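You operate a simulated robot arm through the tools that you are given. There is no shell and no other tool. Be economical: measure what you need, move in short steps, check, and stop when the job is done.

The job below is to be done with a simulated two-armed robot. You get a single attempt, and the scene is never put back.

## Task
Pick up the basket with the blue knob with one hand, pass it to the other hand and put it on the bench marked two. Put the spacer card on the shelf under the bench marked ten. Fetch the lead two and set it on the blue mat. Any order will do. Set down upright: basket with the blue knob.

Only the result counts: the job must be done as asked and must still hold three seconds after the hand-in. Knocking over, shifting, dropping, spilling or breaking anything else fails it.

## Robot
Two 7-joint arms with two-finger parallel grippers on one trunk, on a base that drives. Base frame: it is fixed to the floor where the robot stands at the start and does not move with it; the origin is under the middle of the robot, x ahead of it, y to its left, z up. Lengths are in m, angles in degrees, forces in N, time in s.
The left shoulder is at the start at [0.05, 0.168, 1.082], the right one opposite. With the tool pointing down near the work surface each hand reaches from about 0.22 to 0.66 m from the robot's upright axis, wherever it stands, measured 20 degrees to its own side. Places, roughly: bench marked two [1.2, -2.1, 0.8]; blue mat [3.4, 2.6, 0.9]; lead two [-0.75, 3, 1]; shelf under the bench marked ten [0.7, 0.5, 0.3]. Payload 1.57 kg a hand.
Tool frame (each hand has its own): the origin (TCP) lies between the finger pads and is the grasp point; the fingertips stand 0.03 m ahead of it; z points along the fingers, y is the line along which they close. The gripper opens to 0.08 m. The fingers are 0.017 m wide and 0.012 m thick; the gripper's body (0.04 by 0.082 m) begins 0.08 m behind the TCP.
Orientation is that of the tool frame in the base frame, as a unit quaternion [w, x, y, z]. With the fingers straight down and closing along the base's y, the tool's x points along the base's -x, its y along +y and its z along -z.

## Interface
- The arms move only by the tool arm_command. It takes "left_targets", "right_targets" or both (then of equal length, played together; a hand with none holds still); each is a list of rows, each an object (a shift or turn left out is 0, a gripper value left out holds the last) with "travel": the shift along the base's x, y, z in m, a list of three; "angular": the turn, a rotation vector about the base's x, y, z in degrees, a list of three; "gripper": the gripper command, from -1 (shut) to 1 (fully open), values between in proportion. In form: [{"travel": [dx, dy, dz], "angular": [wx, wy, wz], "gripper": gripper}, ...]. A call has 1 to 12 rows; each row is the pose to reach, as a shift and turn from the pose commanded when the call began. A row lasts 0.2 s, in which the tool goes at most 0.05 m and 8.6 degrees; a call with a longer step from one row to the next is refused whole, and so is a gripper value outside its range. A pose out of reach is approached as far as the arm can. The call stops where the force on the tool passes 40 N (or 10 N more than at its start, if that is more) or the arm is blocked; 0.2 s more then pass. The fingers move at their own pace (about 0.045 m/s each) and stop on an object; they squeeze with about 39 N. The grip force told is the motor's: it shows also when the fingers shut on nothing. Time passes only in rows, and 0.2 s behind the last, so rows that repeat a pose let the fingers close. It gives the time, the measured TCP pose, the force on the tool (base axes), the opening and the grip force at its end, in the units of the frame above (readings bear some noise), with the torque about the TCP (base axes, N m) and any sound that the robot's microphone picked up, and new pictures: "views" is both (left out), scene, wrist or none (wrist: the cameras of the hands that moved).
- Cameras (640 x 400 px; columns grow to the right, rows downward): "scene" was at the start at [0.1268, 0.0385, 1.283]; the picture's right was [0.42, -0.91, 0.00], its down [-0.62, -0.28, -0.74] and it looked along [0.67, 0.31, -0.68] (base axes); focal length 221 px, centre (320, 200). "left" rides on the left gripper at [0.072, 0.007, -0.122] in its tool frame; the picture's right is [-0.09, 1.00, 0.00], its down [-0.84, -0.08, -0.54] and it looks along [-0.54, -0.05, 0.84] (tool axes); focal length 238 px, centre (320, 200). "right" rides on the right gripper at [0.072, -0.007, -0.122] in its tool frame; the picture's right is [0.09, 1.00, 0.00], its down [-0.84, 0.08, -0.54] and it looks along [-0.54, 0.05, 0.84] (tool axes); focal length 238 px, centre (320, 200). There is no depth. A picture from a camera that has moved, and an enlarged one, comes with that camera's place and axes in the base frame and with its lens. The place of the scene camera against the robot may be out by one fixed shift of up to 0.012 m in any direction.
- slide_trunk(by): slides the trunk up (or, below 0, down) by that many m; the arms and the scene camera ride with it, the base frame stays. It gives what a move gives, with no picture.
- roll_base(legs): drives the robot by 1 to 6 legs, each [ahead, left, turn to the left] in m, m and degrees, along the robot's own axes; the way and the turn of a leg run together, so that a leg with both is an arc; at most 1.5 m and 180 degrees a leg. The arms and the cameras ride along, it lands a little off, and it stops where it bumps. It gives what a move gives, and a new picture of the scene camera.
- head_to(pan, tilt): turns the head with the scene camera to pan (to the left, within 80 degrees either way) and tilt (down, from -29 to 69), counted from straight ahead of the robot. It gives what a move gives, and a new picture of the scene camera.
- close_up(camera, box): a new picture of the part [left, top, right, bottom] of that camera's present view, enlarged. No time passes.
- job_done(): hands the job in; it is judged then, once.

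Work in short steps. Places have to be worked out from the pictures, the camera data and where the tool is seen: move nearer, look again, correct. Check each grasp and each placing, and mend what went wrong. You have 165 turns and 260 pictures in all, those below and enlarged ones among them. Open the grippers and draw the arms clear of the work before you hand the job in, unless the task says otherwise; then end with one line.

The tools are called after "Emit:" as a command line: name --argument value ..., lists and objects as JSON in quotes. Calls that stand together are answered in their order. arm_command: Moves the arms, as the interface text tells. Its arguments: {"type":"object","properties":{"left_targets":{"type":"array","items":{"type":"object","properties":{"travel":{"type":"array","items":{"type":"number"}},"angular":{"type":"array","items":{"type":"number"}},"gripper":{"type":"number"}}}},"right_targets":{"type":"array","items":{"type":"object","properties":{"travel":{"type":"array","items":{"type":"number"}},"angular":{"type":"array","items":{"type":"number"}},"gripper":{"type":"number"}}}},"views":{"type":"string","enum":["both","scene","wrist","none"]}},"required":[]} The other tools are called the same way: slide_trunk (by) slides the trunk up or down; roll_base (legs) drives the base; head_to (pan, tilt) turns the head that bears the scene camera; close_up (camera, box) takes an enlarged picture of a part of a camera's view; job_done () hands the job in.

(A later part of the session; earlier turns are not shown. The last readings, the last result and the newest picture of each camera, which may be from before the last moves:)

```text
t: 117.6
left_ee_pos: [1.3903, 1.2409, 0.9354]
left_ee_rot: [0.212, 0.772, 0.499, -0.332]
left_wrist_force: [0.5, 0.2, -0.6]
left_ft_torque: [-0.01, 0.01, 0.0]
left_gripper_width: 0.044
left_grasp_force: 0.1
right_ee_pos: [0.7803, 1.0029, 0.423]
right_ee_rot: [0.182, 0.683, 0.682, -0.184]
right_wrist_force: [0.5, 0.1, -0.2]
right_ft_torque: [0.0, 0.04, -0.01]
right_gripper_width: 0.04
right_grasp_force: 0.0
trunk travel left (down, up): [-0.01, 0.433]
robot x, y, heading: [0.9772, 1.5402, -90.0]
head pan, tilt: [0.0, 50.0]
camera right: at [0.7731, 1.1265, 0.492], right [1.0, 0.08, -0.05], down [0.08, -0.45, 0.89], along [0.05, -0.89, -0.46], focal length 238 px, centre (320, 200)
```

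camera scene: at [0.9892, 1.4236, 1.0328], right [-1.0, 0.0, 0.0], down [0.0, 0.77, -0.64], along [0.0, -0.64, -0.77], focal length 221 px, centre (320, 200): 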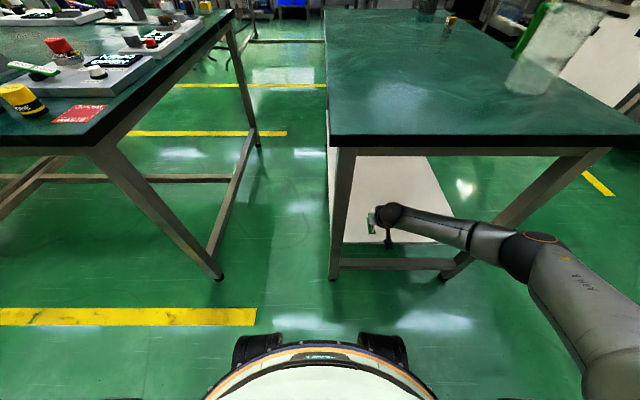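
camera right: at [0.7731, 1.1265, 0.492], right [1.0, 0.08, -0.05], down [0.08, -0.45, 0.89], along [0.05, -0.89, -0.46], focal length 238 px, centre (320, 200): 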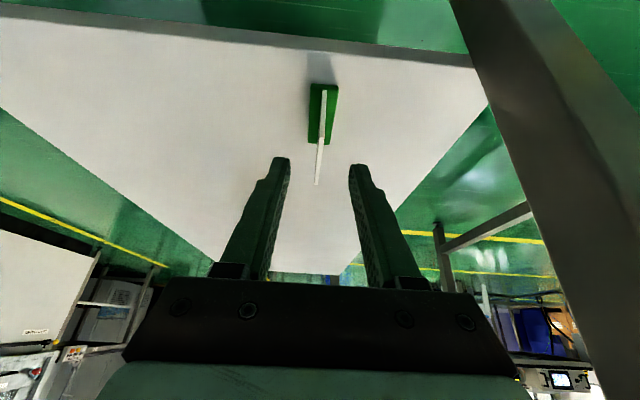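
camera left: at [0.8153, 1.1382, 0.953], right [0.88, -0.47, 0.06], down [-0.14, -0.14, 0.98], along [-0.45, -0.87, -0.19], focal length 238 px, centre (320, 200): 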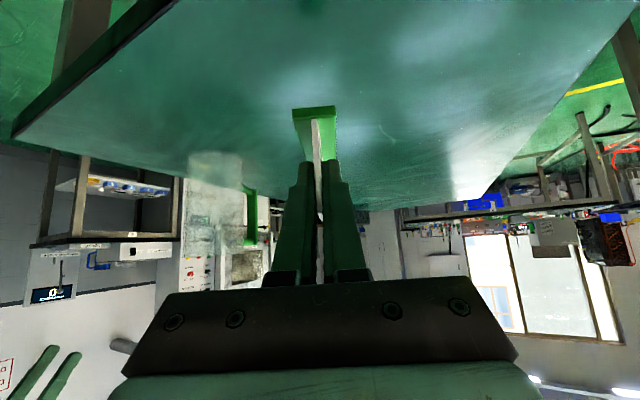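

The card stands on the shelf. I back straight out, then raise the right hand to its nominal pose.

Emit:
roll_base --legs '[[-0.45, 0, 0]]'

Emit:
arm_command --right_targets '[{"travel": [0, 0.01, 0.045]}, {"travel": [0, 0.02, 0.09]}, {"travel": [0, 0.04, 0.135]}, {"travel": [0, 0.06, 0.18]}, {"travel": [0, 0.08, 0.225]}, {"travel": [0, 0.1, 0.27]}, {"travel": [0, 0.12, 0.315]}, {"travel": [0, 0.12, 0.36], "angular": [8, 0, 0]}, {"travel": [0, 0.12, 0.4], "angular": [16, 0, 0]}, {"travel": [0, 0.12, 0.43], "angular": [24, 0, 0]}, {"travel": [0, 0.12, 0.44], "angular": [30, 0, 0], "gripper": 1}]' --views "none"

Emit:
slide_trunk --by 0.24

Emit:
head_to --pan 70 --tilt 25

```text
t: 120.3
left_ee_pos: [1.3893, 1.693, 0.9355]
left_ee_rot: [0.211, 0.772, 0.499, -0.331]
left_wrist_force: [-0.2, 0.0, 0.3]
left_ft_torque: [-0.01, -0.04, 0.01]
left_gripper_width: 0.044
left_grasp_force: 0.0
right_ee_pos: [0.7809, 1.4542, 0.4215]
right_ee_rot: [0.183, 0.683, 0.683, -0.183]
right_wrist_force: [0.6, -0.2, -0.4]
right_ft_torque: [-0.03, 0.0, -0.02]
right_gripper_width: 0.0399
right_grasp_force: 0.1
trunk travel left (down, up): [-0.01, 0.433]
robot x, y, heading: [0.9775, 1.9913, -90.0]
head pan, tilt: [0.0, 50.0]
camera scene: at [0.9888, 1.8757, 1.0327], right [-1.0, 0.0, 0.0], down [0.0, 0.77, -0.64], along [0.0, -0.64, -0.77], focal length 221 px, centre (320, 200)
```

scene: 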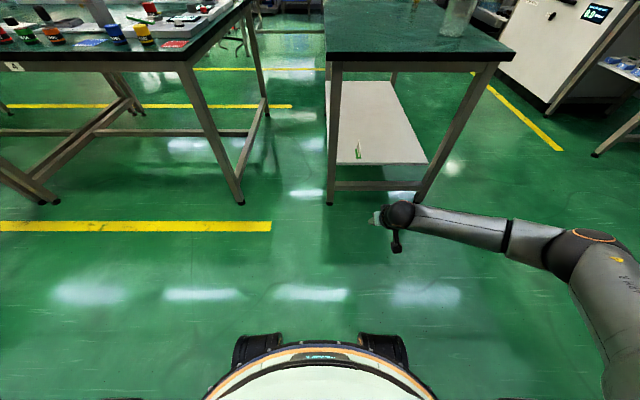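

```text
t: 122.7
left_ee_pos: [1.3902, 1.6924, 0.9363]
left_ee_rot: [0.212, 0.772, 0.5, -0.331]
left_wrist_force: [-0.1, 0.1, -0.2]
left_ft_torque: [0.0, -0.04, -0.02]
left_gripper_width: 0.0442
left_grasp_force: 0.1
right_ee_pos: [0.7821, 1.5724, 0.8641]
right_ee_rot: [0.0, 0.706, 0.708, -0.001]
right_wrist_force: [0.1, -1.0, 0.5]
right_ft_torque: [-0.02, 0.02, 0.01]
right_gripper_width: 0.0741
right_grasp_force: 0.2
trunk travel left (down, up): [-0.01, 0.433]
robot x, y, heading: [0.977, 1.9916, -89.8]
head pan, tilt: [0.0, 50.0]
```

```text
t: 125.2
left_ee_pos: [1.3903, 1.693, 1.1758]
left_ee_rot: [0.212, 0.772, 0.5, -0.331]
left_wrist_force: [-0.4, -0.3, -0.9]
left_ft_torque: [0.02, -0.01, 0.01]
left_gripper_width: 0.0437
left_grasp_force: 0.0
right_ee_pos: [0.7823, 1.574, 1.1014]
right_ee_rot: [-0.001, 0.707, 0.707, 0.0]
right_wrist_force: [-0.1, 0.0, 0.0]
right_ft_torque: [-0.01, 0.0, -0.02]
right_gripper_width: 0.0801
right_grasp_force: 0.1
trunk travel left (down, up): [-0.25, 0.193]
robot x, y, heading: [0.9799, 1.9882, -90.1]
head pan, tilt: [0.0, 50.0]
```

```text
t: 126.6
left_ee_pos: [1.3894, 1.6925, 1.1774]
left_ee_rot: [0.212, 0.772, 0.499, -0.332]
left_wrist_force: [0.4, -0.5, -0.5]
left_ft_torque: [0.01, 0.03, -0.01]
left_gripper_width: 0.044
left_grasp_force: 0.0
right_ee_pos: [0.7808, 1.5727, 1.1027]
right_ee_rot: [-0.001, 0.706, 0.708, 0.0]
right_wrist_force: [0.5, -0.6, -0.3]
right_ft_torque: [-0.02, 0.0, -0.02]
right_gripper_width: 0.0798
right_grasp_force: 0.0
trunk travel left (down, up): [-0.25, 0.193]
robot x, y, heading: [0.9787, 1.9892, -89.9]
head pan, tilt: [70.0, 25.0]
camera scene: at [1.0753, 1.9214, 1.3102], right [-0.34, -0.94, 0.0], down [-0.4, 0.14, -0.91], along [0.85, -0.31, -0.42], focal length 221 px, centre (320, 200)
```

scene: 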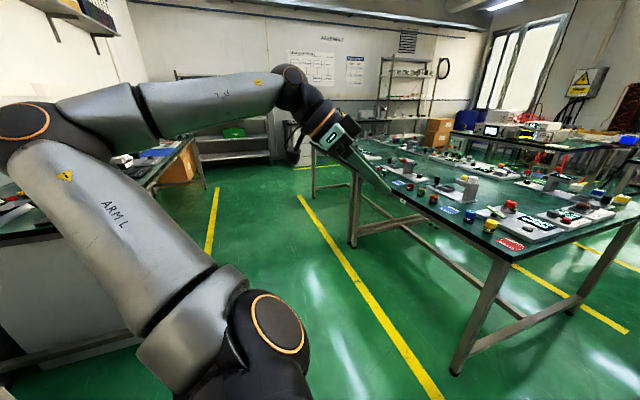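

The card is standing on the shelf. Now I bring the left hand back toward upright nominal.

Emit:
arm_command --left_targets '[{"travel": [0, 0, 0], "angular": [7.8, -3.5, 0]}, {"travel": [0, 0, 0], "angular": [15.6, -7, 0]}, {"travel": [0, 0, 0], "angular": [23.4, -10.4, 0]}, {"travel": [0, 0, 0], "angular": [31, -13.8, 0]}, {"travel": [0, 0, 0], "angular": [37, -16.5, 0]}, {"travel": [0, 0, 0], "angular": [42.3, -18.8, 0], "gripper": 1}]' --views "none"

Emit:
arm_command --left_targets '[{"travel": [0, -0.02, 0], "angular": [0, 0, 8]}, {"travel": [0, -0.04, -0.02], "angular": [0, 0, 16]}, {"travel": [0, -0.06, -0.04], "angular": [0, 0, 24]}, {"travel": [0, -0.09, -0.07], "angular": [0, 0, 24]}]' --views "none"

Emit:
roll_base --legs '[[0, 0, 180]]'

```text
t: 128.0
left_ee_pos: [1.3903, 1.6914, 1.1757]
left_ee_rot: [-0.004, 0.839, 0.544, -0.002]
left_wrist_force: [0.8, -0.8, 0.2]
left_ft_torque: [0.01, 0.03, 0.0]
left_gripper_width: 0.0781
left_grasp_force: 0.0
right_ee_pos: [0.7814, 1.5731, 1.1019]
right_ee_rot: [-0.001, 0.707, 0.708, 0.0]
right_wrist_force: [0.1, -0.7, -0.6]
right_ft_torque: [0.01, 0.01, 0.03]
right_gripper_width: 0.0799
right_grasp_force: 0.1
trunk travel left (down, up): [-0.25, 0.193]
robot x, y, heading: [0.9797, 1.9884, -89.9]
head pan, tilt: [70.0, 25.0]
```

```text
t: 129.0
left_ee_pos: [1.4156, 1.6007, 1.1051]
left_ee_rot: [-0.004, 0.709, 0.705, -0.004]
left_wrist_force: [-0.2, -0.2, -0.2]
left_ft_torque: [0.04, 0.06, 0.02]
left_gripper_width: 0.0799
left_grasp_force: 0.0
left hand out of reach, approached as far as the arm can: row 3, 4
right_ee_pos: [0.781, 1.5722, 1.1024]
right_ee_rot: [-0.002, 0.707, 0.707, -0.001]
right_wrist_force: [0.6, -0.4, -0.8]
right_ft_torque: [-0.01, 0.01, 0.02]
right_gripper_width: 0.08
right_grasp_force: 0.1
trunk travel left (down, up): [-0.25, 0.193]
robot x, y, heading: [0.9757, 1.9885, -89.9]
head pan, tilt: [70.0, 25.0]
```

```text
t: 136.7
left_ee_pos: [0.5467, 2.3852, 1.1068]
left_ee_rot: [0.004, -0.697, 0.717, -0.004]
left_wrist_force: [0.2, 1.0, 0.3]
left_ft_torque: [-0.01, -0.03, 0.0]
left_gripper_width: 0.0801
left_grasp_force: 0.1
right_ee_pos: [1.1813, 2.4005, 1.1031]
right_ee_rot: [0.001, -0.7, 0.714, 0.0]
right_wrist_force: [-0.4, 0.1, 0.2]
right_ft_torque: [-0.02, 0.02, 0.0]
right_gripper_width: 0.0801
right_grasp_force: 0.0
trunk travel left (down, up): [-0.25, 0.193]
robot x, y, heading: [0.9761, 1.9893, 89.0]
head pan, tilt: [70.0, 25.0]
camera scene: at [0.9033, 2.0658, 1.3102], right [0.36, 0.93, 0.0], down [0.39, -0.15, -0.91], along [-0.85, 0.33, -0.42], focal length 221 px, centre (320, 200)
```

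scene: 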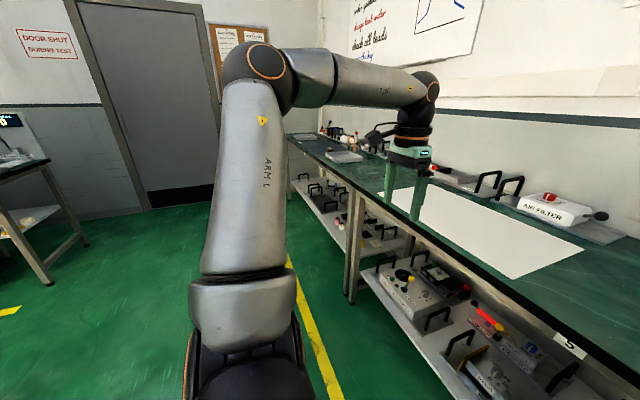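

I drive left along the bench by 1.4 m and look at the bench.

Emit:
roll_base --legs '[[0, 1.4, 1]]'

Emit:
head_to --pan 10 --tilt 30

```text
t: 143.7
left_ee_pos: [-0.8662, 2.3839, 1.1058]
left_ee_rot: [0.005, -0.706, 0.708, -0.004]
left_wrist_force: [0.3, 0.3, 0.6]
left_ft_torque: [-0.01, 0.0, 0.01]
left_gripper_width: 0.0799
left_grasp_force: 0.0
right_ee_pos: [-0.2304, 2.4143, 1.1018]
right_ee_rot: [-0.001, 0.709, -0.706, 0.0]
right_wrist_force: [1.0, -0.2, -0.8]
right_ft_torque: [0.0, 0.01, -0.01]
right_gripper_width: 0.0802
right_grasp_force: 0.1
trunk travel left (down, up): [-0.25, 0.193]
robot x, y, heading: [-0.4224, 1.9981, 90.2]
head pan, tilt: [70.0, 25.0]
camera scene: at [-0.5009, 2.0726, 1.3102], right [0.34, 0.94, 0.0], down [0.4, -0.14, -0.91], along [-0.85, 0.31, -0.42], focal length 221 px, centre (320, 200)
```

scene: 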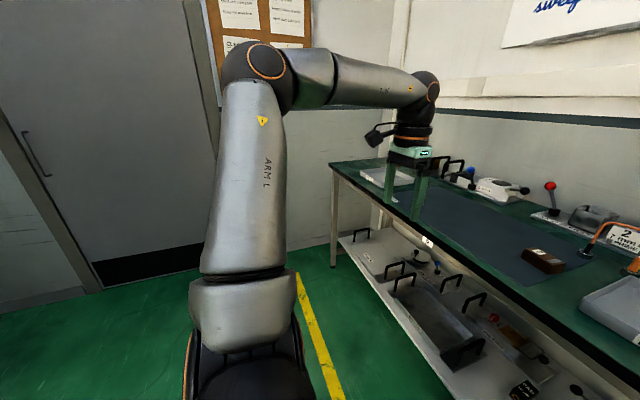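

```text
t: 145.0
left_ee_pos: [-0.8657, 2.3834, 1.1057]
left_ee_rot: [0.005, -0.706, 0.708, -0.003]
left_wrist_force: [0.2, -0.1, 0.1]
left_ft_torque: [0.03, -0.01, 0.02]
left_gripper_width: 0.0798
left_grasp_force: 0.0
right_ee_pos: [-0.2298, 2.4137, 1.1028]
right_ee_rot: [-0.001, 0.709, -0.705, 0.0]
right_wrist_force: [-0.3, 0.5, -0.3]
right_ft_torque: [0.0, -0.01, 0.01]
right_gripper_width: 0.0801
right_grasp_force: 0.1
trunk travel left (down, up): [-0.25, 0.193]
robot x, y, heading: [-0.4274, 1.9988, 90.5]
head pan, tilt: [10.0, 30.0]
camera scene: at [-0.4303, 2.1305, 1.3023], right [0.98, 0.18, 0.0], down [0.09, -0.49, -0.87], along [-0.16, 0.85, -0.5], focal length 221 px, centre (320, 200)
```

scene: 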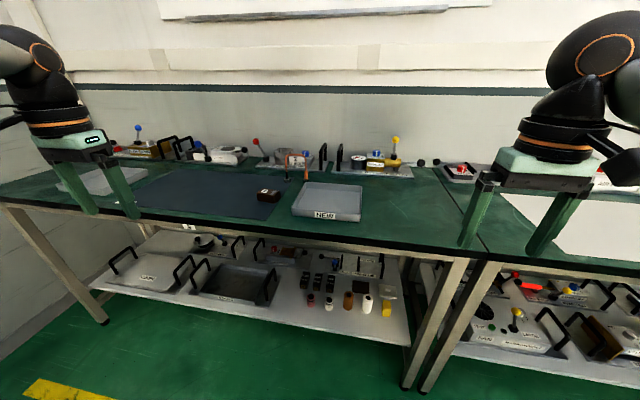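

I enlarge the bench back row to find "lead two".

Emit:
close_up --camera "scene" --box '[230, 120, 430, 230]'

Emit:
close_up --camera "scene" --box '[80, 110, 280, 235]'

```text
3.20 times, centred on (330, 175) of scene
camera zoom: at [-0.4303, 2.1305, 1.3023], right [0.98, 0.18, 0.0], down [0.09, -0.49, -0.87], along [-0.16, 0.85, -0.5], focal length 706 px, centre (288, 280)
```

zoom: 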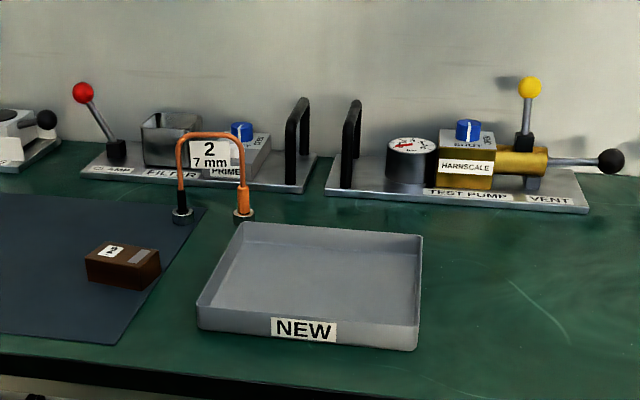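

```text
3.20 times, centred on (180, 172) of scene
camera zoom: at [-0.4303, 2.1305, 1.3023], right [0.98, 0.18, 0.0], down [0.09, -0.49, -0.87], along [-0.16, 0.85, -0.5], focal length 706 px, centre (768, 288)
```

zoom: 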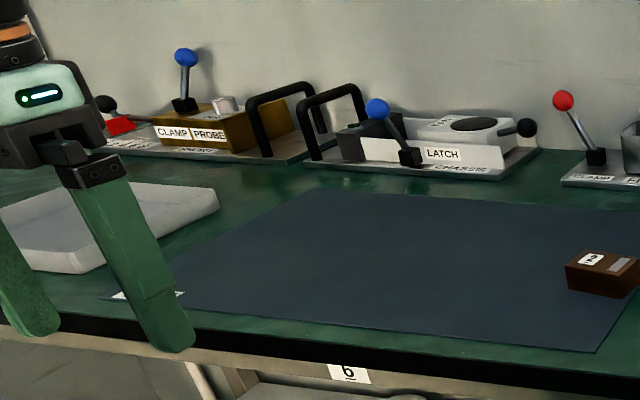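

"Lead two" is the orange U‑shaped lead labelled 2 at about (−0.69, 2.97), standing 0.11 m tall. I'll take its right leg with the right hand from the front; I shift left first and look again closer.

Emit:
roll_base --legs '[[0, 0.42, 0], [0.17, 0, 0]]'

Emit:
arm_command --right_targets '[{"travel": [0, 0, 0.03], "angular": [8, 0, 0]}, {"travel": [0, 0, 0.05], "angular": [16, 0, 0]}, {"travel": [0, 0, 0.06], "angular": [24, 0, 0]}, {"travel": [0, 0, 0.06], "angular": [32, 0, 0]}, {"travel": [0, 0, 0.06], "angular": [40, 0, 0]}, {"travel": [0, 0, 0.06], "angular": [45, 0, 0]}]' --views "wrist"

Emit:
head_to --pan -15 --tilt 35

```text
t: 148.7
left_ee_pos: [-1.2899, 2.5469, 1.1054]
left_ee_rot: [0.004, -0.707, 0.707, -0.003]
left_wrist_force: [-0.6, -0.7, -1.0]
left_ft_torque: [-0.03, 0.04, -0.02]
left_gripper_width: 0.0799
left_grasp_force: 0.0
right_ee_pos: [-0.6563, 2.5802, 1.1016]
right_ee_rot: [-0.001, 0.709, -0.705, 0.001]
right_wrist_force: [0.0, -0.6, -0.5]
right_ft_torque: [-0.02, 0.04, -0.01]
right_gripper_width: 0.0799
right_grasp_force: 0.0
trunk travel left (down, up): [-0.25, 0.193]
robot x, y, heading: [-0.8523, 2.1609, 90.3]
head pan, tilt: [10.0, 30.0]
camera scene: at [-0.8543, 2.2962, 1.3022], right [0.98, 0.18, 0.0], down [0.09, -0.49, -0.87], along [-0.16, 0.85, -0.5], focal length 221 px, centre (320, 200)
```

scene: 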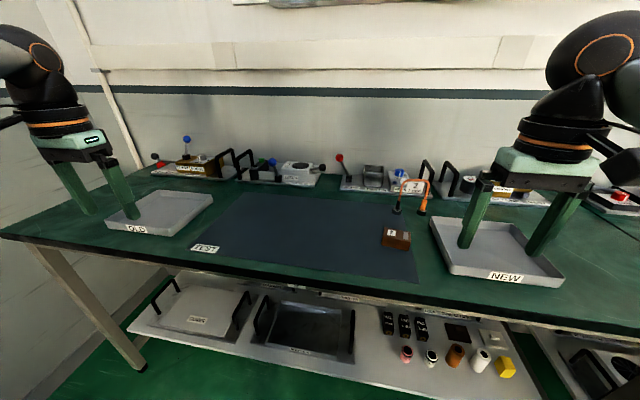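

```text
t: 150.1
left_ee_pos: [-1.2897, 2.5487, 1.1058]
left_ee_rot: [0.005, -0.707, 0.707, -0.003]
left_wrist_force: [-0.6, 0.7, 0.0]
left_ft_torque: [0.0, -0.01, -0.02]
left_gripper_width: 0.0803
left_grasp_force: 0.1
right_ee_pos: [-0.6555, 2.5806, 1.1625]
right_ee_rot: [-0.274, 0.655, -0.651, -0.27]
right_wrist_force: [-0.3, -0.1, 0.1]
right_ft_torque: [0.02, 0.0, 0.0]
right_gripper_width: 0.08
right_grasp_force: 0.1
trunk travel left (down, up): [-0.25, 0.193]
robot x, y, heading: [-0.8488, 2.1619, 90.4]
head pan, tilt: [10.0, 30.0]
camera right: at [-0.6497, 2.443, 1.1975], right [-1.0, -0.07, -0.07], down [-0.08, 0.2, 0.98], along [-0.05, 0.98, -0.21], focal length 238 px, centre (320, 200)
```

right: 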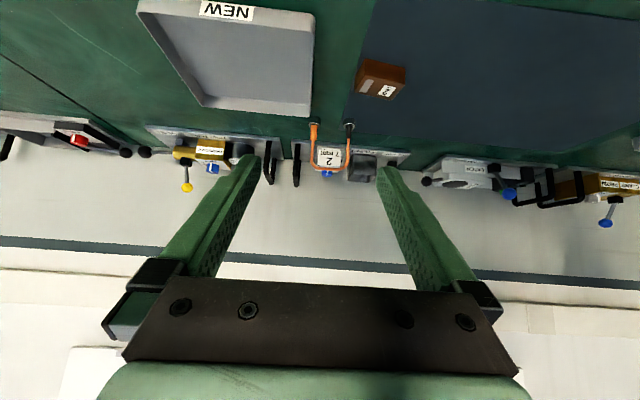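

```text
t: 150.9
left_ee_pos: [-1.2908, 2.5478, 1.1053]
left_ee_rot: [-0.005, 0.707, -0.707, 0.004]
left_wrist_force: [0.4, 0.4, -0.3]
left_ft_torque: [0.0, 0.0, 0.03]
left_gripper_width: 0.08
left_grasp_force: 0.0
right_ee_pos: [-0.655, 2.5798, 1.163]
right_ee_rot: [-0.273, 0.655, -0.651, -0.269]
right_wrist_force: [0.7, -0.5, -0.2]
right_ft_torque: [0.01, -0.02, 0.0]
right_gripper_width: 0.08
right_grasp_force: 0.1
trunk travel left (down, up): [-0.25, 0.193]
robot x, y, heading: [-0.8475, 2.1639, 90.8]
head pan, tilt: [-15.0, 35.0]
camera scene: at [-0.8159, 2.2919, 1.2945], right [0.97, -0.25, 0.0], down [-0.14, -0.56, -0.82], along [0.21, 0.79, -0.57], focal length 221 px, centre (320, 200)
```

scene: 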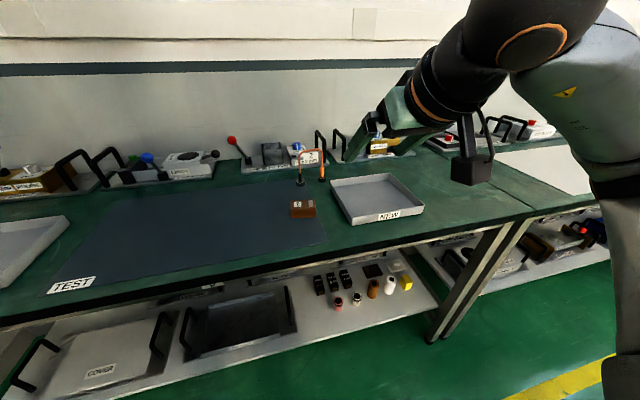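

I enlarge the lead in both cameras.

Emit:
close_up --camera "scene" --box '[270, 125, 350, 225]'

Emit:
close_up --camera "right" --box '[290, 90, 390, 190]'

```text
4.00 times, centred on (310, 175) of scene
camera zoom: at [-0.8159, 2.2919, 1.2945], right [0.97, -0.25, 0.0], down [-0.14, -0.56, -0.82], along [0.21, 0.79, -0.57], focal length 882 px, centre (360, 300)
```

zoom: 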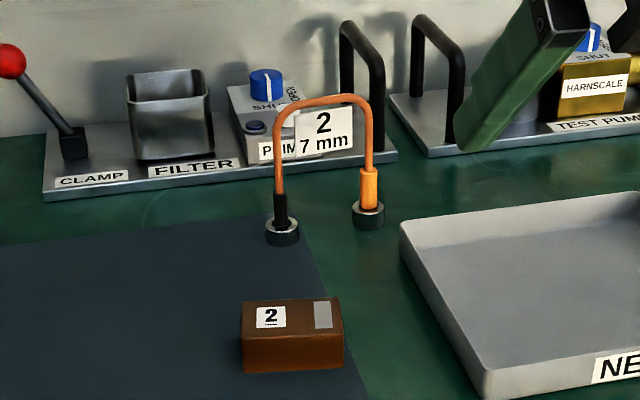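

```text
4.00 times, centred on (340, 140) of right
camera zoom: at [-0.6498, 2.4432, 1.1976], right [-1.0, -0.07, -0.07], down [-0.08, 0.21, 0.97], along [-0.05, 0.98, -0.21], focal length 953 px, centre (240, 440)
```

zoom: 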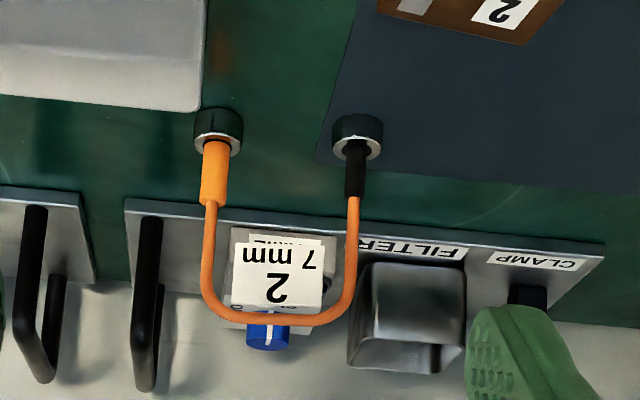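

The lead's orange plug is a good handle: (−0.649, 2.937), z 0.92–0.96. I drive 0.16 m closer.

Emit:
roll_base --legs '[[0.16, 0, 0]]'

Emit:
arm_command --right_targets '[{"travel": [0, 0.03, -0.03]}, {"travel": [0, 0.06, -0.06], "gripper": -0.2}, {"travel": [0, 0.09, -0.1]}, {"travel": [0, 0.11, -0.13]}]' --views "wrist"

Emit:
close_up --camera "right" --box '[260, 60, 400, 180]'

```text
t: 152.4
left_ee_pos: [-1.2918, 2.7057, 1.1055]
left_ee_rot: [-0.005, 0.707, -0.707, 0.004]
left_wrist_force: [-0.1, 0.4, 0.0]
left_ft_torque: [0.0, -0.02, 0.01]
left_gripper_width: 0.0801
left_grasp_force: 0.0
right_ee_pos: [-0.6569, 2.7388, 1.163]
right_ee_rot: [-0.272, 0.655, -0.651, -0.269]
right_wrist_force: [-0.2, 1.3, -0.5]
right_ft_torque: [0.03, 0.01, 0.0]
right_gripper_width: 0.08
right_grasp_force: 0.2
trunk travel left (down, up): [-0.25, 0.193]
robot x, y, heading: [-0.8497, 2.3208, 90.6]
head pan, tilt: [-15.0, 35.0]
camera scene: at [-0.8171, 2.4506, 1.2944], right [0.97, -0.25, 0.0], down [-0.14, -0.56, -0.82], along [0.21, 0.79, -0.57], focal length 221 px, centre (320, 200)
```

scene: 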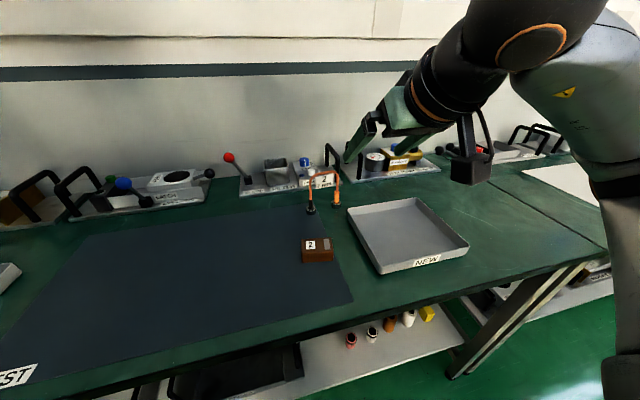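

```text
t: 153.4
left_ee_pos: [-1.2922, 2.7052, 1.1067]
left_ee_rot: [-0.006, 0.707, -0.707, 0.004]
left_wrist_force: [-0.4, 0.5, 0.2]
left_ft_torque: [-0.02, -0.01, 0.01]
left_gripper_width: 0.08
left_grasp_force: 0.1
right_ee_pos: [-0.6575, 2.8495, 1.0313]
right_ee_rot: [-0.272, 0.656, -0.65, -0.27]
right_wrist_force: [-0.2, 0.1, 0.3]
right_ft_torque: [-0.03, -0.02, -0.01]
right_gripper_width: 0.0322
right_grasp_force: 0.1
trunk travel left (down, up): [-0.25, 0.193]
robot x, y, heading: [-0.8488, 2.3183, 90.6]
head pan, tilt: [-15.0, 35.0]
camera right: at [-0.6509, 2.712, 1.0675], right [-0.99, -0.07, -0.07], down [-0.08, 0.21, 0.97], along [-0.05, 0.98, -0.21], focal length 238 px, centre (320, 200)
```

right: 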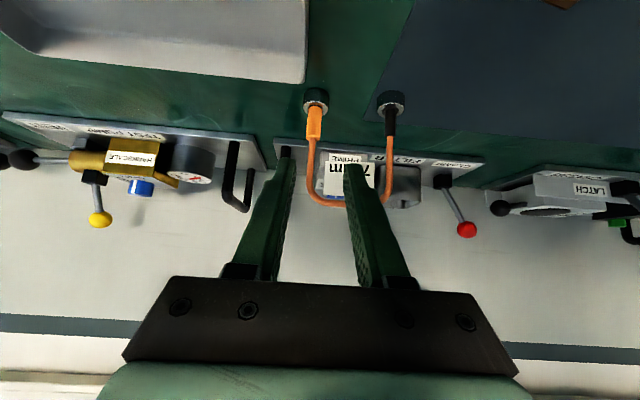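

```text
3.33 times, centred on (330, 120) of right
camera zoom: at [-0.6509, 2.712, 1.0675], right [-0.99, -0.07, -0.07], down [-0.08, 0.21, 0.97], along [-0.05, 0.98, -0.21], focal length 794 px, centre (287, 467)
```

zoom: 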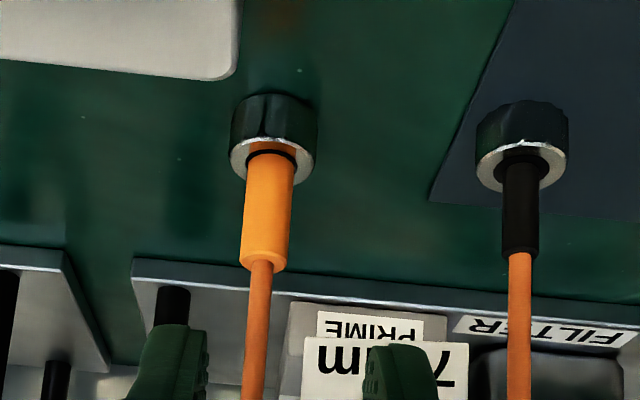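

Plug axis at x −0.651, y≈2.93. I advance along the fingers with a small x correction.

Emit:
arm_command --right_targets '[{"travel": [0.0065, 0.025, -0.026]}, {"travel": [0.0065, 0.055, -0.057]}, {"travel": [0.0065, 0.0825, -0.086]}]' --views "wrist"

Emit:
close_up --camera "right" --box '[250, 80, 390, 200]'

Emit:
close_up --camera "scene" --box '[270, 120, 390, 220]'

```text
t: 154.2
left_ee_pos: [-1.291, 2.7062, 1.1054]
left_ee_rot: [-0.004, 0.708, -0.707, 0.003]
left_wrist_force: [-0.3, -0.5, -1.0]
left_ft_torque: [0.03, -0.02, 0.01]
left_gripper_width: 0.08
left_grasp_force: 0.1
right_ee_pos: [-0.65, 2.9308, 0.9464]
right_ee_rot: [-0.272, 0.655, -0.652, -0.269]
right_wrist_force: [-0.5, 0.1, 0.2]
right_ft_torque: [0.03, 0.01, 0.01]
right_gripper_width: 0.0323
right_grasp_force: 0.1
trunk travel left (down, up): [-0.25, 0.193]
robot x, y, heading: [-0.8512, 2.323, 90.5]
head pan, tilt: [-15.0, 35.0]
camera right: at [-0.6442, 2.7952, 0.9818], right [-0.99, -0.07, -0.07], down [-0.08, 0.21, 0.97], along [-0.05, 0.98, -0.21], focal length 238 px, centre (320, 200)
```

right: 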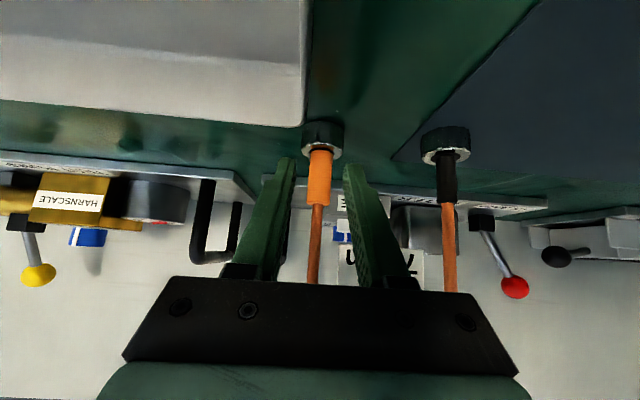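

```text
3.33 times, centred on (320, 140) of right
camera zoom: at [-0.6442, 2.7952, 0.9818], right [-0.99, -0.07, -0.07], down [-0.08, 0.21, 0.97], along [-0.05, 0.98, -0.21], focal length 794 px, centre (320, 400)
```

zoom: 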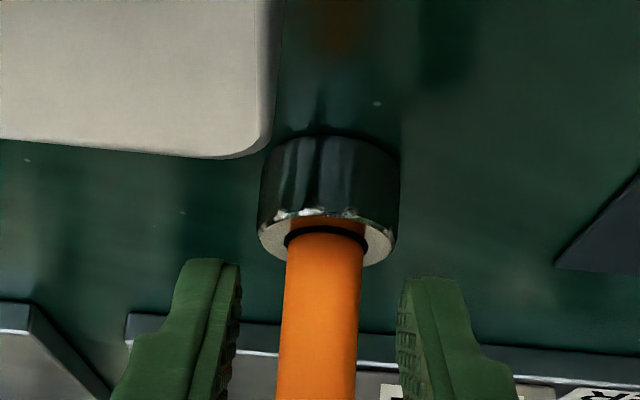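

```text
4.00 times, centred on (330, 170) of scene
camera zoom: at [-0.8172, 2.4502, 1.2945], right [0.97, -0.25, 0.0], down [-0.14, -0.56, -0.82], along [0.21, 0.79, -0.57], focal length 882 px, centre (280, 320)
```

zoom: 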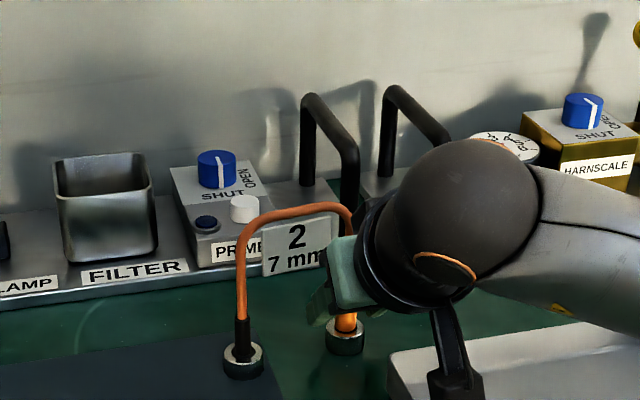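

Plug centred between the fingers. I close and lift slightly.

Emit:
arm_command --right_targets '[{"gripper": -1}, {"gripper": -1}, {"gripper": -1}]' --views "none"

Emit:
arm_command --right_targets '[{"travel": [0, 0, 0.015]}, {"travel": [0, 0, 0.03]}]' --views "both"

```text
t: 155.0
left_ee_pos: [-1.2917, 2.7043, 1.1066]
left_ee_rot: [-0.005, 0.708, -0.707, 0.004]
left_wrist_force: [-0.3, -0.4, 0.4]
left_ft_torque: [-0.03, -0.02, 0.02]
left_gripper_width: 0.0799
left_grasp_force: 0.2
right_ee_pos: [-0.6492, 2.9308, 0.9478]
right_ee_rot: [-0.273, 0.655, -0.65, -0.27]
right_wrist_force: [-0.1, -0.1, 0.0]
right_ft_torque: [-0.04, -0.01, -0.01]
right_gripper_width: 0.0094
right_grasp_force: 27.9
trunk travel left (down, up): [-0.25, 0.193]
robot x, y, heading: [-0.8536, 2.3208, 90.4]
head pan, tilt: [-15.0, 35.0]
```

```text
t: 155.6
left_ee_pos: [-1.2912, 2.7043, 1.1059]
left_ee_rot: [-0.004, 0.707, -0.707, 0.004]
left_wrist_force: [-0.2, 0.0, 0.3]
left_ft_torque: [-0.01, 0.03, 0.0]
left_gripper_width: 0.0803
left_grasp_force: 0.0
right_ee_pos: [-0.6499, 2.9302, 0.9772]
right_ee_rot: [-0.272, 0.655, -0.651, -0.269]
right_wrist_force: [0.6, -0.4, -0.7]
right_ft_torque: [-0.01, -0.05, 0.0]
right_gripper_width: 0.0091
right_grasp_force: 27.9
trunk travel left (down, up): [-0.25, 0.193]
robot x, y, heading: [-0.8499, 2.3193, 90.4]
head pan, tilt: [-15.0, 35.0]
camera scene: at [-0.8172, 2.45, 1.2944], right [0.97, -0.25, 0.0], down [-0.14, -0.56, -0.82], along [0.21, 0.79, -0.57], focal length 221 px, centre (320, 200)
camera right: at [-0.6446, 2.794, 1.0121], right [-0.99, -0.07, -0.07], down [-0.08, 0.21, 0.97], along [-0.05, 0.98, -0.21], focal length 238 px, centre (320, 200)
```

scene: 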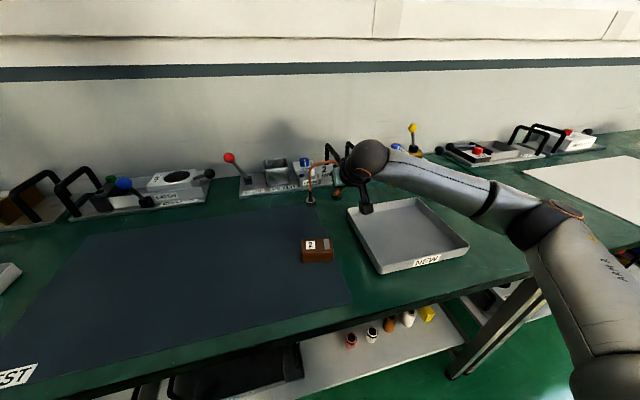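
right: 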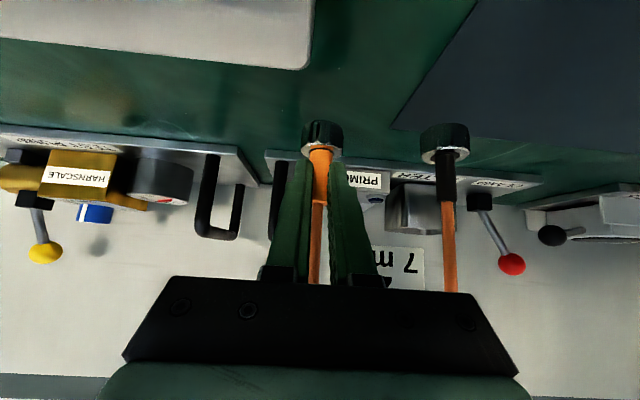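

The whole lead with both feet came up cleanly. I lift it well clear and draw it back.

Emit:
arm_command --right_targets '[{"travel": [0, 0, 0.045]}, {"travel": [0, 0, 0.09]}, {"travel": [0, -0.01, 0.13]}, {"travel": [0, -0.04, 0.16]}, {"travel": [0, -0.08, 0.17]}, {"travel": [0, -0.12, 0.17]}, {"travel": [0, -0.16, 0.17]}, {"travel": [0, -0.19, 0.17]}]' --views "none"

Emit:
roll_base --legs '[[-0.5, 0, 0], [0, -1.5, 0], [0, -1.2, 0]]'

```text
t: 157.4
left_ee_pos: [-1.2911, 2.7047, 1.1064]
left_ee_rot: [-0.005, 0.707, -0.707, 0.004]
left_wrist_force: [0.2, -0.3, 0.7]
left_ft_torque: [0.01, 0.0, 0.01]
left_gripper_width: 0.0798
left_grasp_force: 0.1
right_ee_pos: [-0.6502, 2.7395, 1.1467]
right_ee_rot: [-0.273, 0.655, -0.65, -0.27]
right_wrist_force: [0.8, -0.7, -1.2]
right_ft_torque: [-0.01, -0.04, -0.03]
right_gripper_width: 0.0089
right_grasp_force: 27.7
trunk travel left (down, up): [-0.25, 0.193]
robot x, y, heading: [-0.8479, 2.3193, 90.3]
head pan, tilt: [-15.0, 35.0]
```

```text
t: 173.1
left_ee_pos: [1.4219, 2.2236, 1.1057]
left_ee_rot: [0.005, -0.705, 0.71, -0.003]
left_wrist_force: [-0.9, -0.3, 0.1]
left_ft_torque: [0.04, -0.01, 0.01]
left_gripper_width: 0.0801
left_grasp_force: 0.1
right_ee_pos: [2.0639, 2.2535, 1.1466]
right_ee_rot: [-0.273, 0.654, -0.652, -0.27]
right_wrist_force: [0.3, 0.4, -1.2]
right_ft_torque: [-0.04, 0.01, -0.03]
right_gripper_width: 0.009
right_grasp_force: 27.6
trunk travel left (down, up): [-0.25, 0.193]
robot x, y, heading: [1.8615, 1.8369, 90.2]
head pan, tilt: [-15.0, 35.0]
camera scene: at [1.8946, 1.9647, 1.2945], right [0.97, -0.26, 0.0], down [-0.15, -0.55, -0.82], along [0.21, 0.79, -0.57], focal length 221 px, centre (320, 200)
```

scene: 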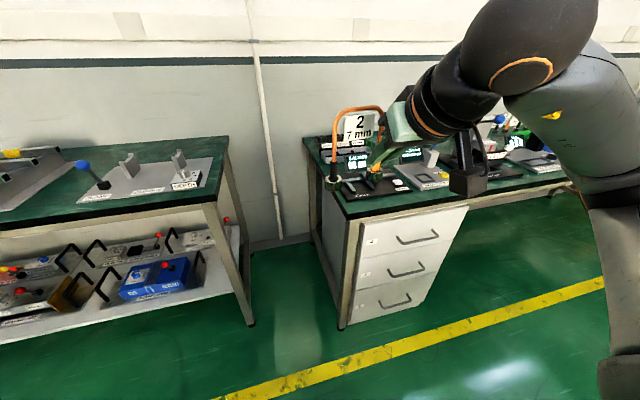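

I look to the right toward the blue mat before continuing.

Emit:
head_to --pan -70 --tilt 20

```text
t: 174.3
left_ee_pos: [1.4227, 2.2238, 1.1054]
left_ee_rot: [0.006, -0.704, 0.71, -0.004]
left_wrist_force: [-0.3, 0.4, -0.2]
left_ft_torque: [0.04, -0.01, -0.04]
left_gripper_width: 0.0803
left_grasp_force: 0.0
right_ee_pos: [2.0636, 2.2551, 1.1469]
right_ee_rot: [0.274, -0.653, 0.653, 0.268]
right_wrist_force: [0.6, 0.3, -1.2]
right_ft_torque: [-0.03, -0.07, 0.0]
right_gripper_width: 0.0091
right_grasp_force: 27.8
trunk travel left (down, up): [-0.25, 0.193]
robot x, y, heading: [1.8591, 1.8379, 90.1]
head pan, tilt: [-70.0, 20.0]
camera scene: at [1.9592, 1.9116, 1.3183], right [0.34, -0.94, 0.0], down [-0.32, -0.12, -0.94], along [0.88, 0.32, -0.34], focal length 221 px, centre (320, 200)
```

scene: 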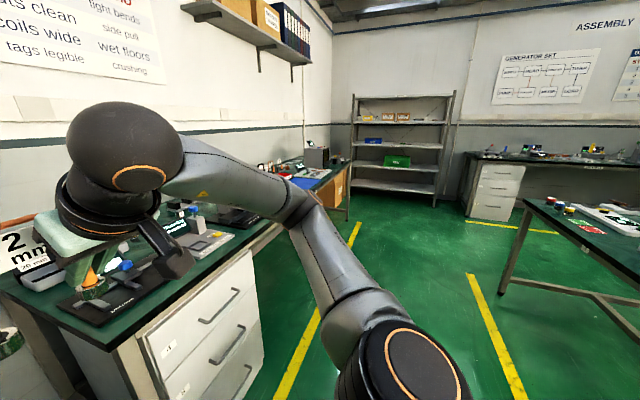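

Clear aisle; a blue mat is visible further along. I drive right 1.2 m.

Emit:
roll_base --legs '[[0, -1.2, 0]]'

Emit:
head_to --pan -10 --tilt 35

```text
t: 180.3
left_ee_pos: [2.6167, 2.2238, 1.1052]
left_ee_rot: [0.005, -0.703, 0.712, -0.003]
left_wrist_force: [-0.1, 0.1, 0.2]
left_ft_torque: [0.03, -0.01, 0.01]
left_gripper_width: 0.0799
left_grasp_force: 0.0
right_ee_pos: [3.2575, 2.2521, 1.1454]
right_ee_rot: [0.274, -0.651, 0.655, 0.268]
right_wrist_force: [0.3, -0.2, -1.3]
right_ft_torque: [-0.01, -0.04, -0.02]
right_gripper_width: 0.0088
right_grasp_force: 27.1
trunk travel left (down, up): [-0.25, 0.193]
robot x, y, heading: [3.0503, 1.8317, 90.0]
head pan, tilt: [-70.0, 20.0]
camera scene: at [3.1522, 1.9099, 1.3183], right [0.34, -0.94, 0.0], down [-0.32, -0.12, -0.94], along [0.88, 0.32, -0.34], focal length 221 px, centre (320, 200)
```

scene: 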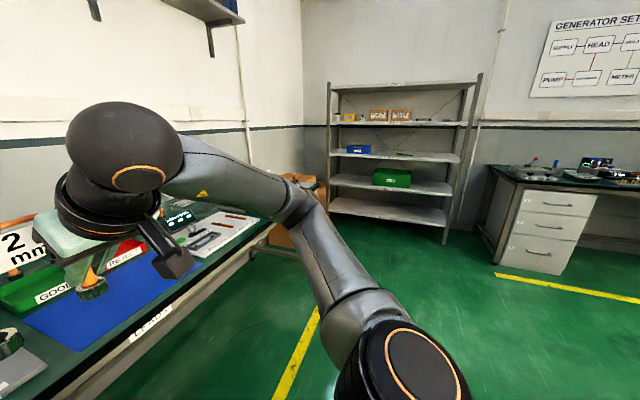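

```text
t: 181.6
left_ee_pos: [2.6172, 2.2239, 1.1056]
left_ee_rot: [0.005, -0.702, 0.712, -0.004]
left_wrist_force: [0.4, -0.8, 0.0]
left_ft_torque: [0.01, 0.02, 0.02]
left_gripper_width: 0.0799
left_grasp_force: 0.0
right_ee_pos: [3.2569, 2.2511, 1.1472]
right_ee_rot: [0.274, -0.652, 0.654, 0.268]
right_wrist_force: [-0.2, 1.3, -1.2]
right_ft_torque: [-0.02, -0.02, 0.01]
right_gripper_width: 0.0087
right_grasp_force: 27.3
trunk travel left (down, up): [-0.25, 0.193]
robot x, y, heading: [3.0544, 1.8339, 89.9]
head pan, tilt: [-10.0, 35.0]
camera scene: at [3.08, 1.965, 1.2945], right [0.98, -0.18, 0.0], down [-0.1, -0.56, -0.82], along [0.15, 0.81, -0.57], focal length 221 px, centre (320, 200)
```

scene: 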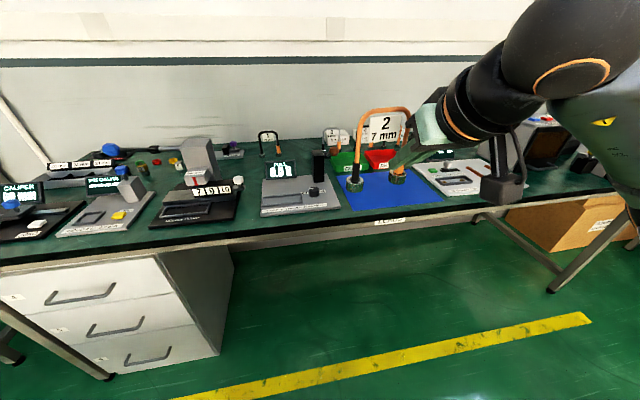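

Blue mat spans about x 3.27–3.57, y 2.45–2.68. I drive so the hand lines up with its middle.

Emit:
roll_base --legs '[[0, -0.2, 0], [0.19, 0, 0]]'

Emit:
close_up --camera "right" --box '[0, 0, 640, 400]'

```text
t: 184.4
left_ee_pos: [2.8182, 2.4127, 1.1055]
left_ee_rot: [0.004, -0.703, 0.712, -0.005]
left_wrist_force: [-0.9, 0.3, -0.8]
left_ft_torque: [0.0, 0.02, -0.02]
left_gripper_width: 0.0801
left_grasp_force: 0.1
right_ee_pos: [3.4592, 2.4401, 1.1468]
right_ee_rot: [0.273, -0.651, 0.656, 0.267]
right_wrist_force: [0.3, 0.2, -1.0]
right_ft_torque: [-0.01, -0.08, 0.0]
right_gripper_width: 0.0092
right_grasp_force: 27.5
trunk travel left (down, up): [-0.25, 0.193]
robot x, y, heading: [3.2527, 2.0204, 89.7]
head pan, tilt: [-10.0, 35.0]
camera scene: at [3.2818, 2.1529, 1.2944], right [0.98, -0.18, 0.0], down [-0.1, -0.57, -0.82], along [0.15, 0.81, -0.57], focal length 221 px, centre (320, 200)
```

scene: 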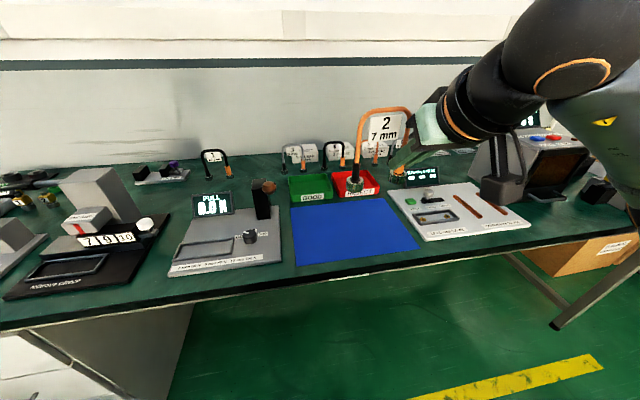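

```text
1.00 times, centred on (320, 200) of right
camera zoom: at [3.4636, 2.3028, 1.182], right [-1.0, -0.06, -0.07], down [-0.08, 0.21, 0.97], along [-0.04, 0.98, -0.21], focal length 238 px, centre (320, 200)
```

zoom: 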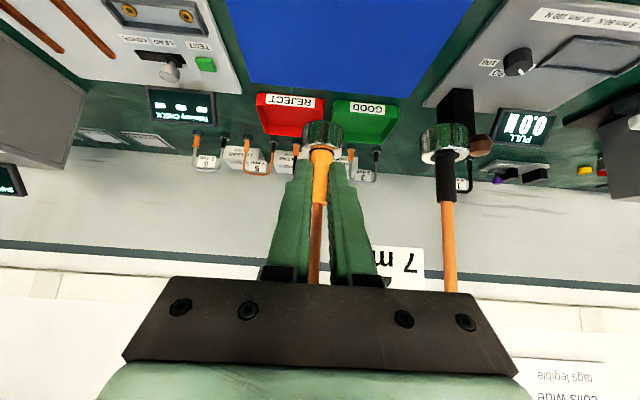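

Mat confirmed: x 3.29–3.57, y 2.48–2.70. I move forward over it and lower most of the way.

Emit:
arm_command --right_targets '[{"travel": [0.005, 0.04, 0]}, {"travel": [0.01, 0.08, -0.02]}, {"travel": [0.01, 0.12, -0.05]}, {"travel": [0.01, 0.14, -0.09]}, {"travel": [0.01, 0.14, -0.13]}, {"travel": [0.01, 0.14, -0.17]}]'

```text
t: 185.8
left_ee_pos: [2.8188, 2.4117, 1.1062]
left_ee_rot: [0.006, -0.702, 0.712, -0.004]
left_wrist_force: [0.5, 0.7, -0.2]
left_ft_torque: [0.01, 0.01, -0.01]
left_gripper_width: 0.0801
left_grasp_force: 0.0
right_ee_pos: [3.4707, 2.5793, 0.9769]
right_ee_rot: [0.275, -0.651, 0.655, 0.267]
right_wrist_force: [-0.3, 0.2, -1.1]
right_ft_torque: [-0.02, -0.02, -0.03]
right_gripper_width: 0.0088
right_grasp_force: 27.6
trunk travel left (down, up): [-0.25, 0.193]
robot x, y, heading: [3.255, 2.0224, 90.0]
head pan, tilt: [-10.0, 35.0]
camera scene: at [3.282, 2.1525, 1.2945], right [0.98, -0.18, 0.0], down [-0.1, -0.56, -0.82], along [0.15, 0.81, -0.57], focal length 221 px, centre (320, 200)
camera right: at [3.4745, 2.4426, 1.011], right [-1.0, -0.06, -0.07], down [-0.08, 0.21, 0.97], along [-0.04, 0.98, -0.21], focal length 238 px, centre (320, 200)
```

scene: 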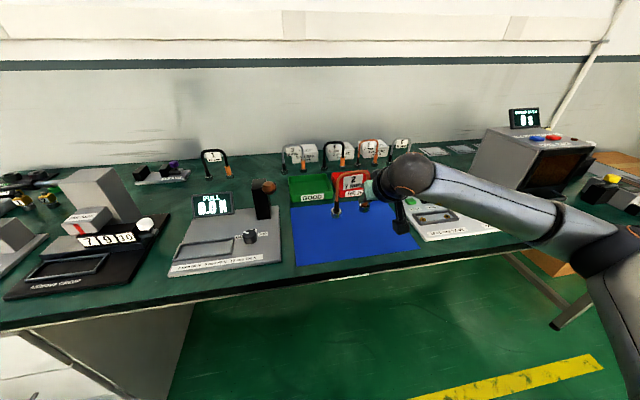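
right: 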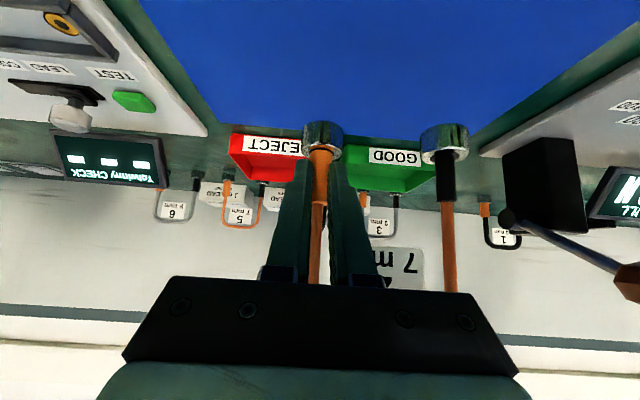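

Lower the last 3 cm in small steps until contact.

Emit:
arm_command --right_targets '[{"travel": [0, 0, -0.015]}, {"travel": [0, 0, -0.023]}, {"travel": [0, 0, -0.028]}, {"travel": [0, 0, -0.031]}]' --views "none"

Emit:
close_up --camera "scene" --box '[290, 140, 430, 240]'

```text
t: 186.8
left_ee_pos: [2.8177, 2.4114, 1.1055]
left_ee_rot: [0.006, -0.702, 0.712, -0.003]
left_wrist_force: [1.1, 0.0, -0.4]
left_ft_torque: [0.0, 0.01, -0.04]
left_gripper_width: 0.0801
left_grasp_force: 0.0
right_ee_pos: [3.4698, 2.5786, 0.9458]
right_ee_rot: [0.274, -0.652, 0.655, 0.268]
right_wrist_force: [-0.1, 0.1, -1.2]
right_ft_torque: [-0.03, -0.04, 0.03]
right_gripper_width: 0.0089
right_grasp_force: 28.1
trunk travel left (down, up): [-0.25, 0.193]
robot x, y, heading: [3.2535, 2.022, 89.7]
head pan, tilt: [-10.0, 35.0]
```

```text
4.00 times, centred on (360, 190) of scene
camera zoom: at [3.2819, 2.1523, 1.2945], right [0.98, -0.18, 0.0], down [-0.1, -0.56, -0.82], along [0.15, 0.81, -0.57], focal length 882 px, centre (160, 240)
```

zoom: 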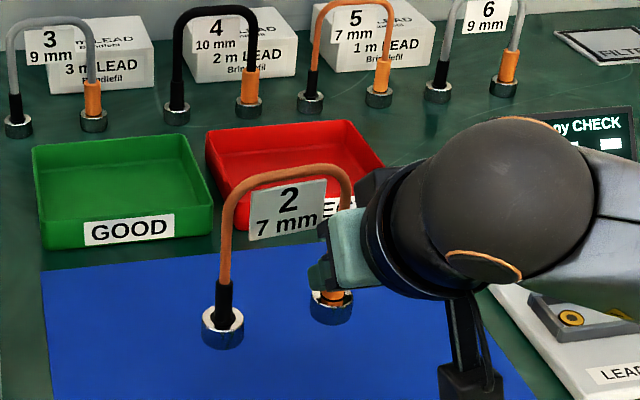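

No contact yet; I continue a few millimetres.

Emit:
arm_command --right_targets '[{"travel": [0, 0, -0.003]}, {"travel": [0, 0, -0.006]}]' --views "none"

```text
t: 187.4
left_ee_pos: [2.818, 2.4109, 1.1056]
left_ee_rot: [0.005, -0.703, 0.711, -0.003]
left_wrist_force: [-0.7, -0.7, 0.9]
left_ft_torque: [0.02, 0.01, 0.02]
left_gripper_width: 0.0801
left_grasp_force: 0.0
right_ee_pos: [3.4703, 2.5792, 0.9399]
right_ee_rot: [0.274, -0.651, 0.655, 0.268]
right_wrist_force: [0.6, 0.7, -0.3]
right_ft_torque: [-0.04, -0.06, 0.0]
right_gripper_width: 0.0091
right_grasp_force: 27.9
trunk travel left (down, up): [-0.25, 0.193]
robot x, y, heading: [3.2563, 2.0177, 89.5]
head pan, tilt: [-10.0, 35.0]
```

Emit:
arm_command --right_targets '[{"travel": [0, 0, -0.002]}, {"travel": [0, 0, -0.004]}]' --views "none"

Emit:
close_up --camera "scene" --box '[320, 180, 400, 230]'

```text
t: 188.0
left_ee_pos: [2.8178, 2.4113, 1.1066]
left_ee_rot: [0.005, -0.703, 0.712, -0.004]
left_wrist_force: [0.2, 0.6, -0.4]
left_ft_torque: [-0.02, 0.01, -0.01]
left_gripper_width: 0.08
left_grasp_force: 0.0
right_ee_pos: [3.4681, 2.5783, 0.935]
right_ee_rot: [0.274, -0.651, 0.655, 0.268]
right_wrist_force: [-0.5, 0.2, -1.4]
right_ft_torque: [0.01, -0.03, 0.03]
right_gripper_width: 0.009
right_grasp_force: 27.3
trunk travel left (down, up): [-0.25, 0.193]
robot x, y, heading: [3.2586, 2.0211, 89.7]
head pan, tilt: [-10.0, 35.0]
```

```text
8.00 times, centred on (360, 205) of scene
camera zoom: at [3.2818, 2.1523, 1.2945], right [0.98, -0.18, 0.0], down [-0.1, -0.56, -0.82], along [0.15, 0.81, -0.57], focal length 1764 px, centre (0, 160)
```

zoom: 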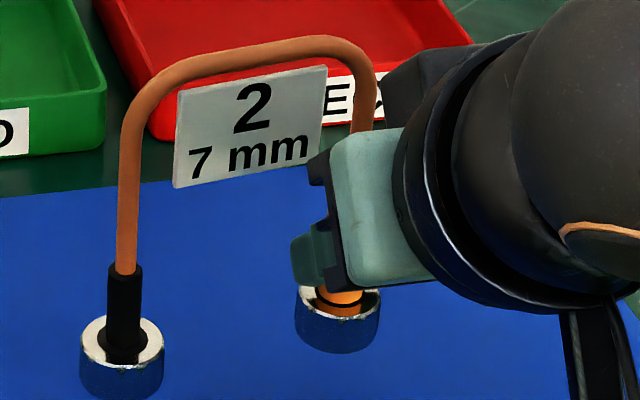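

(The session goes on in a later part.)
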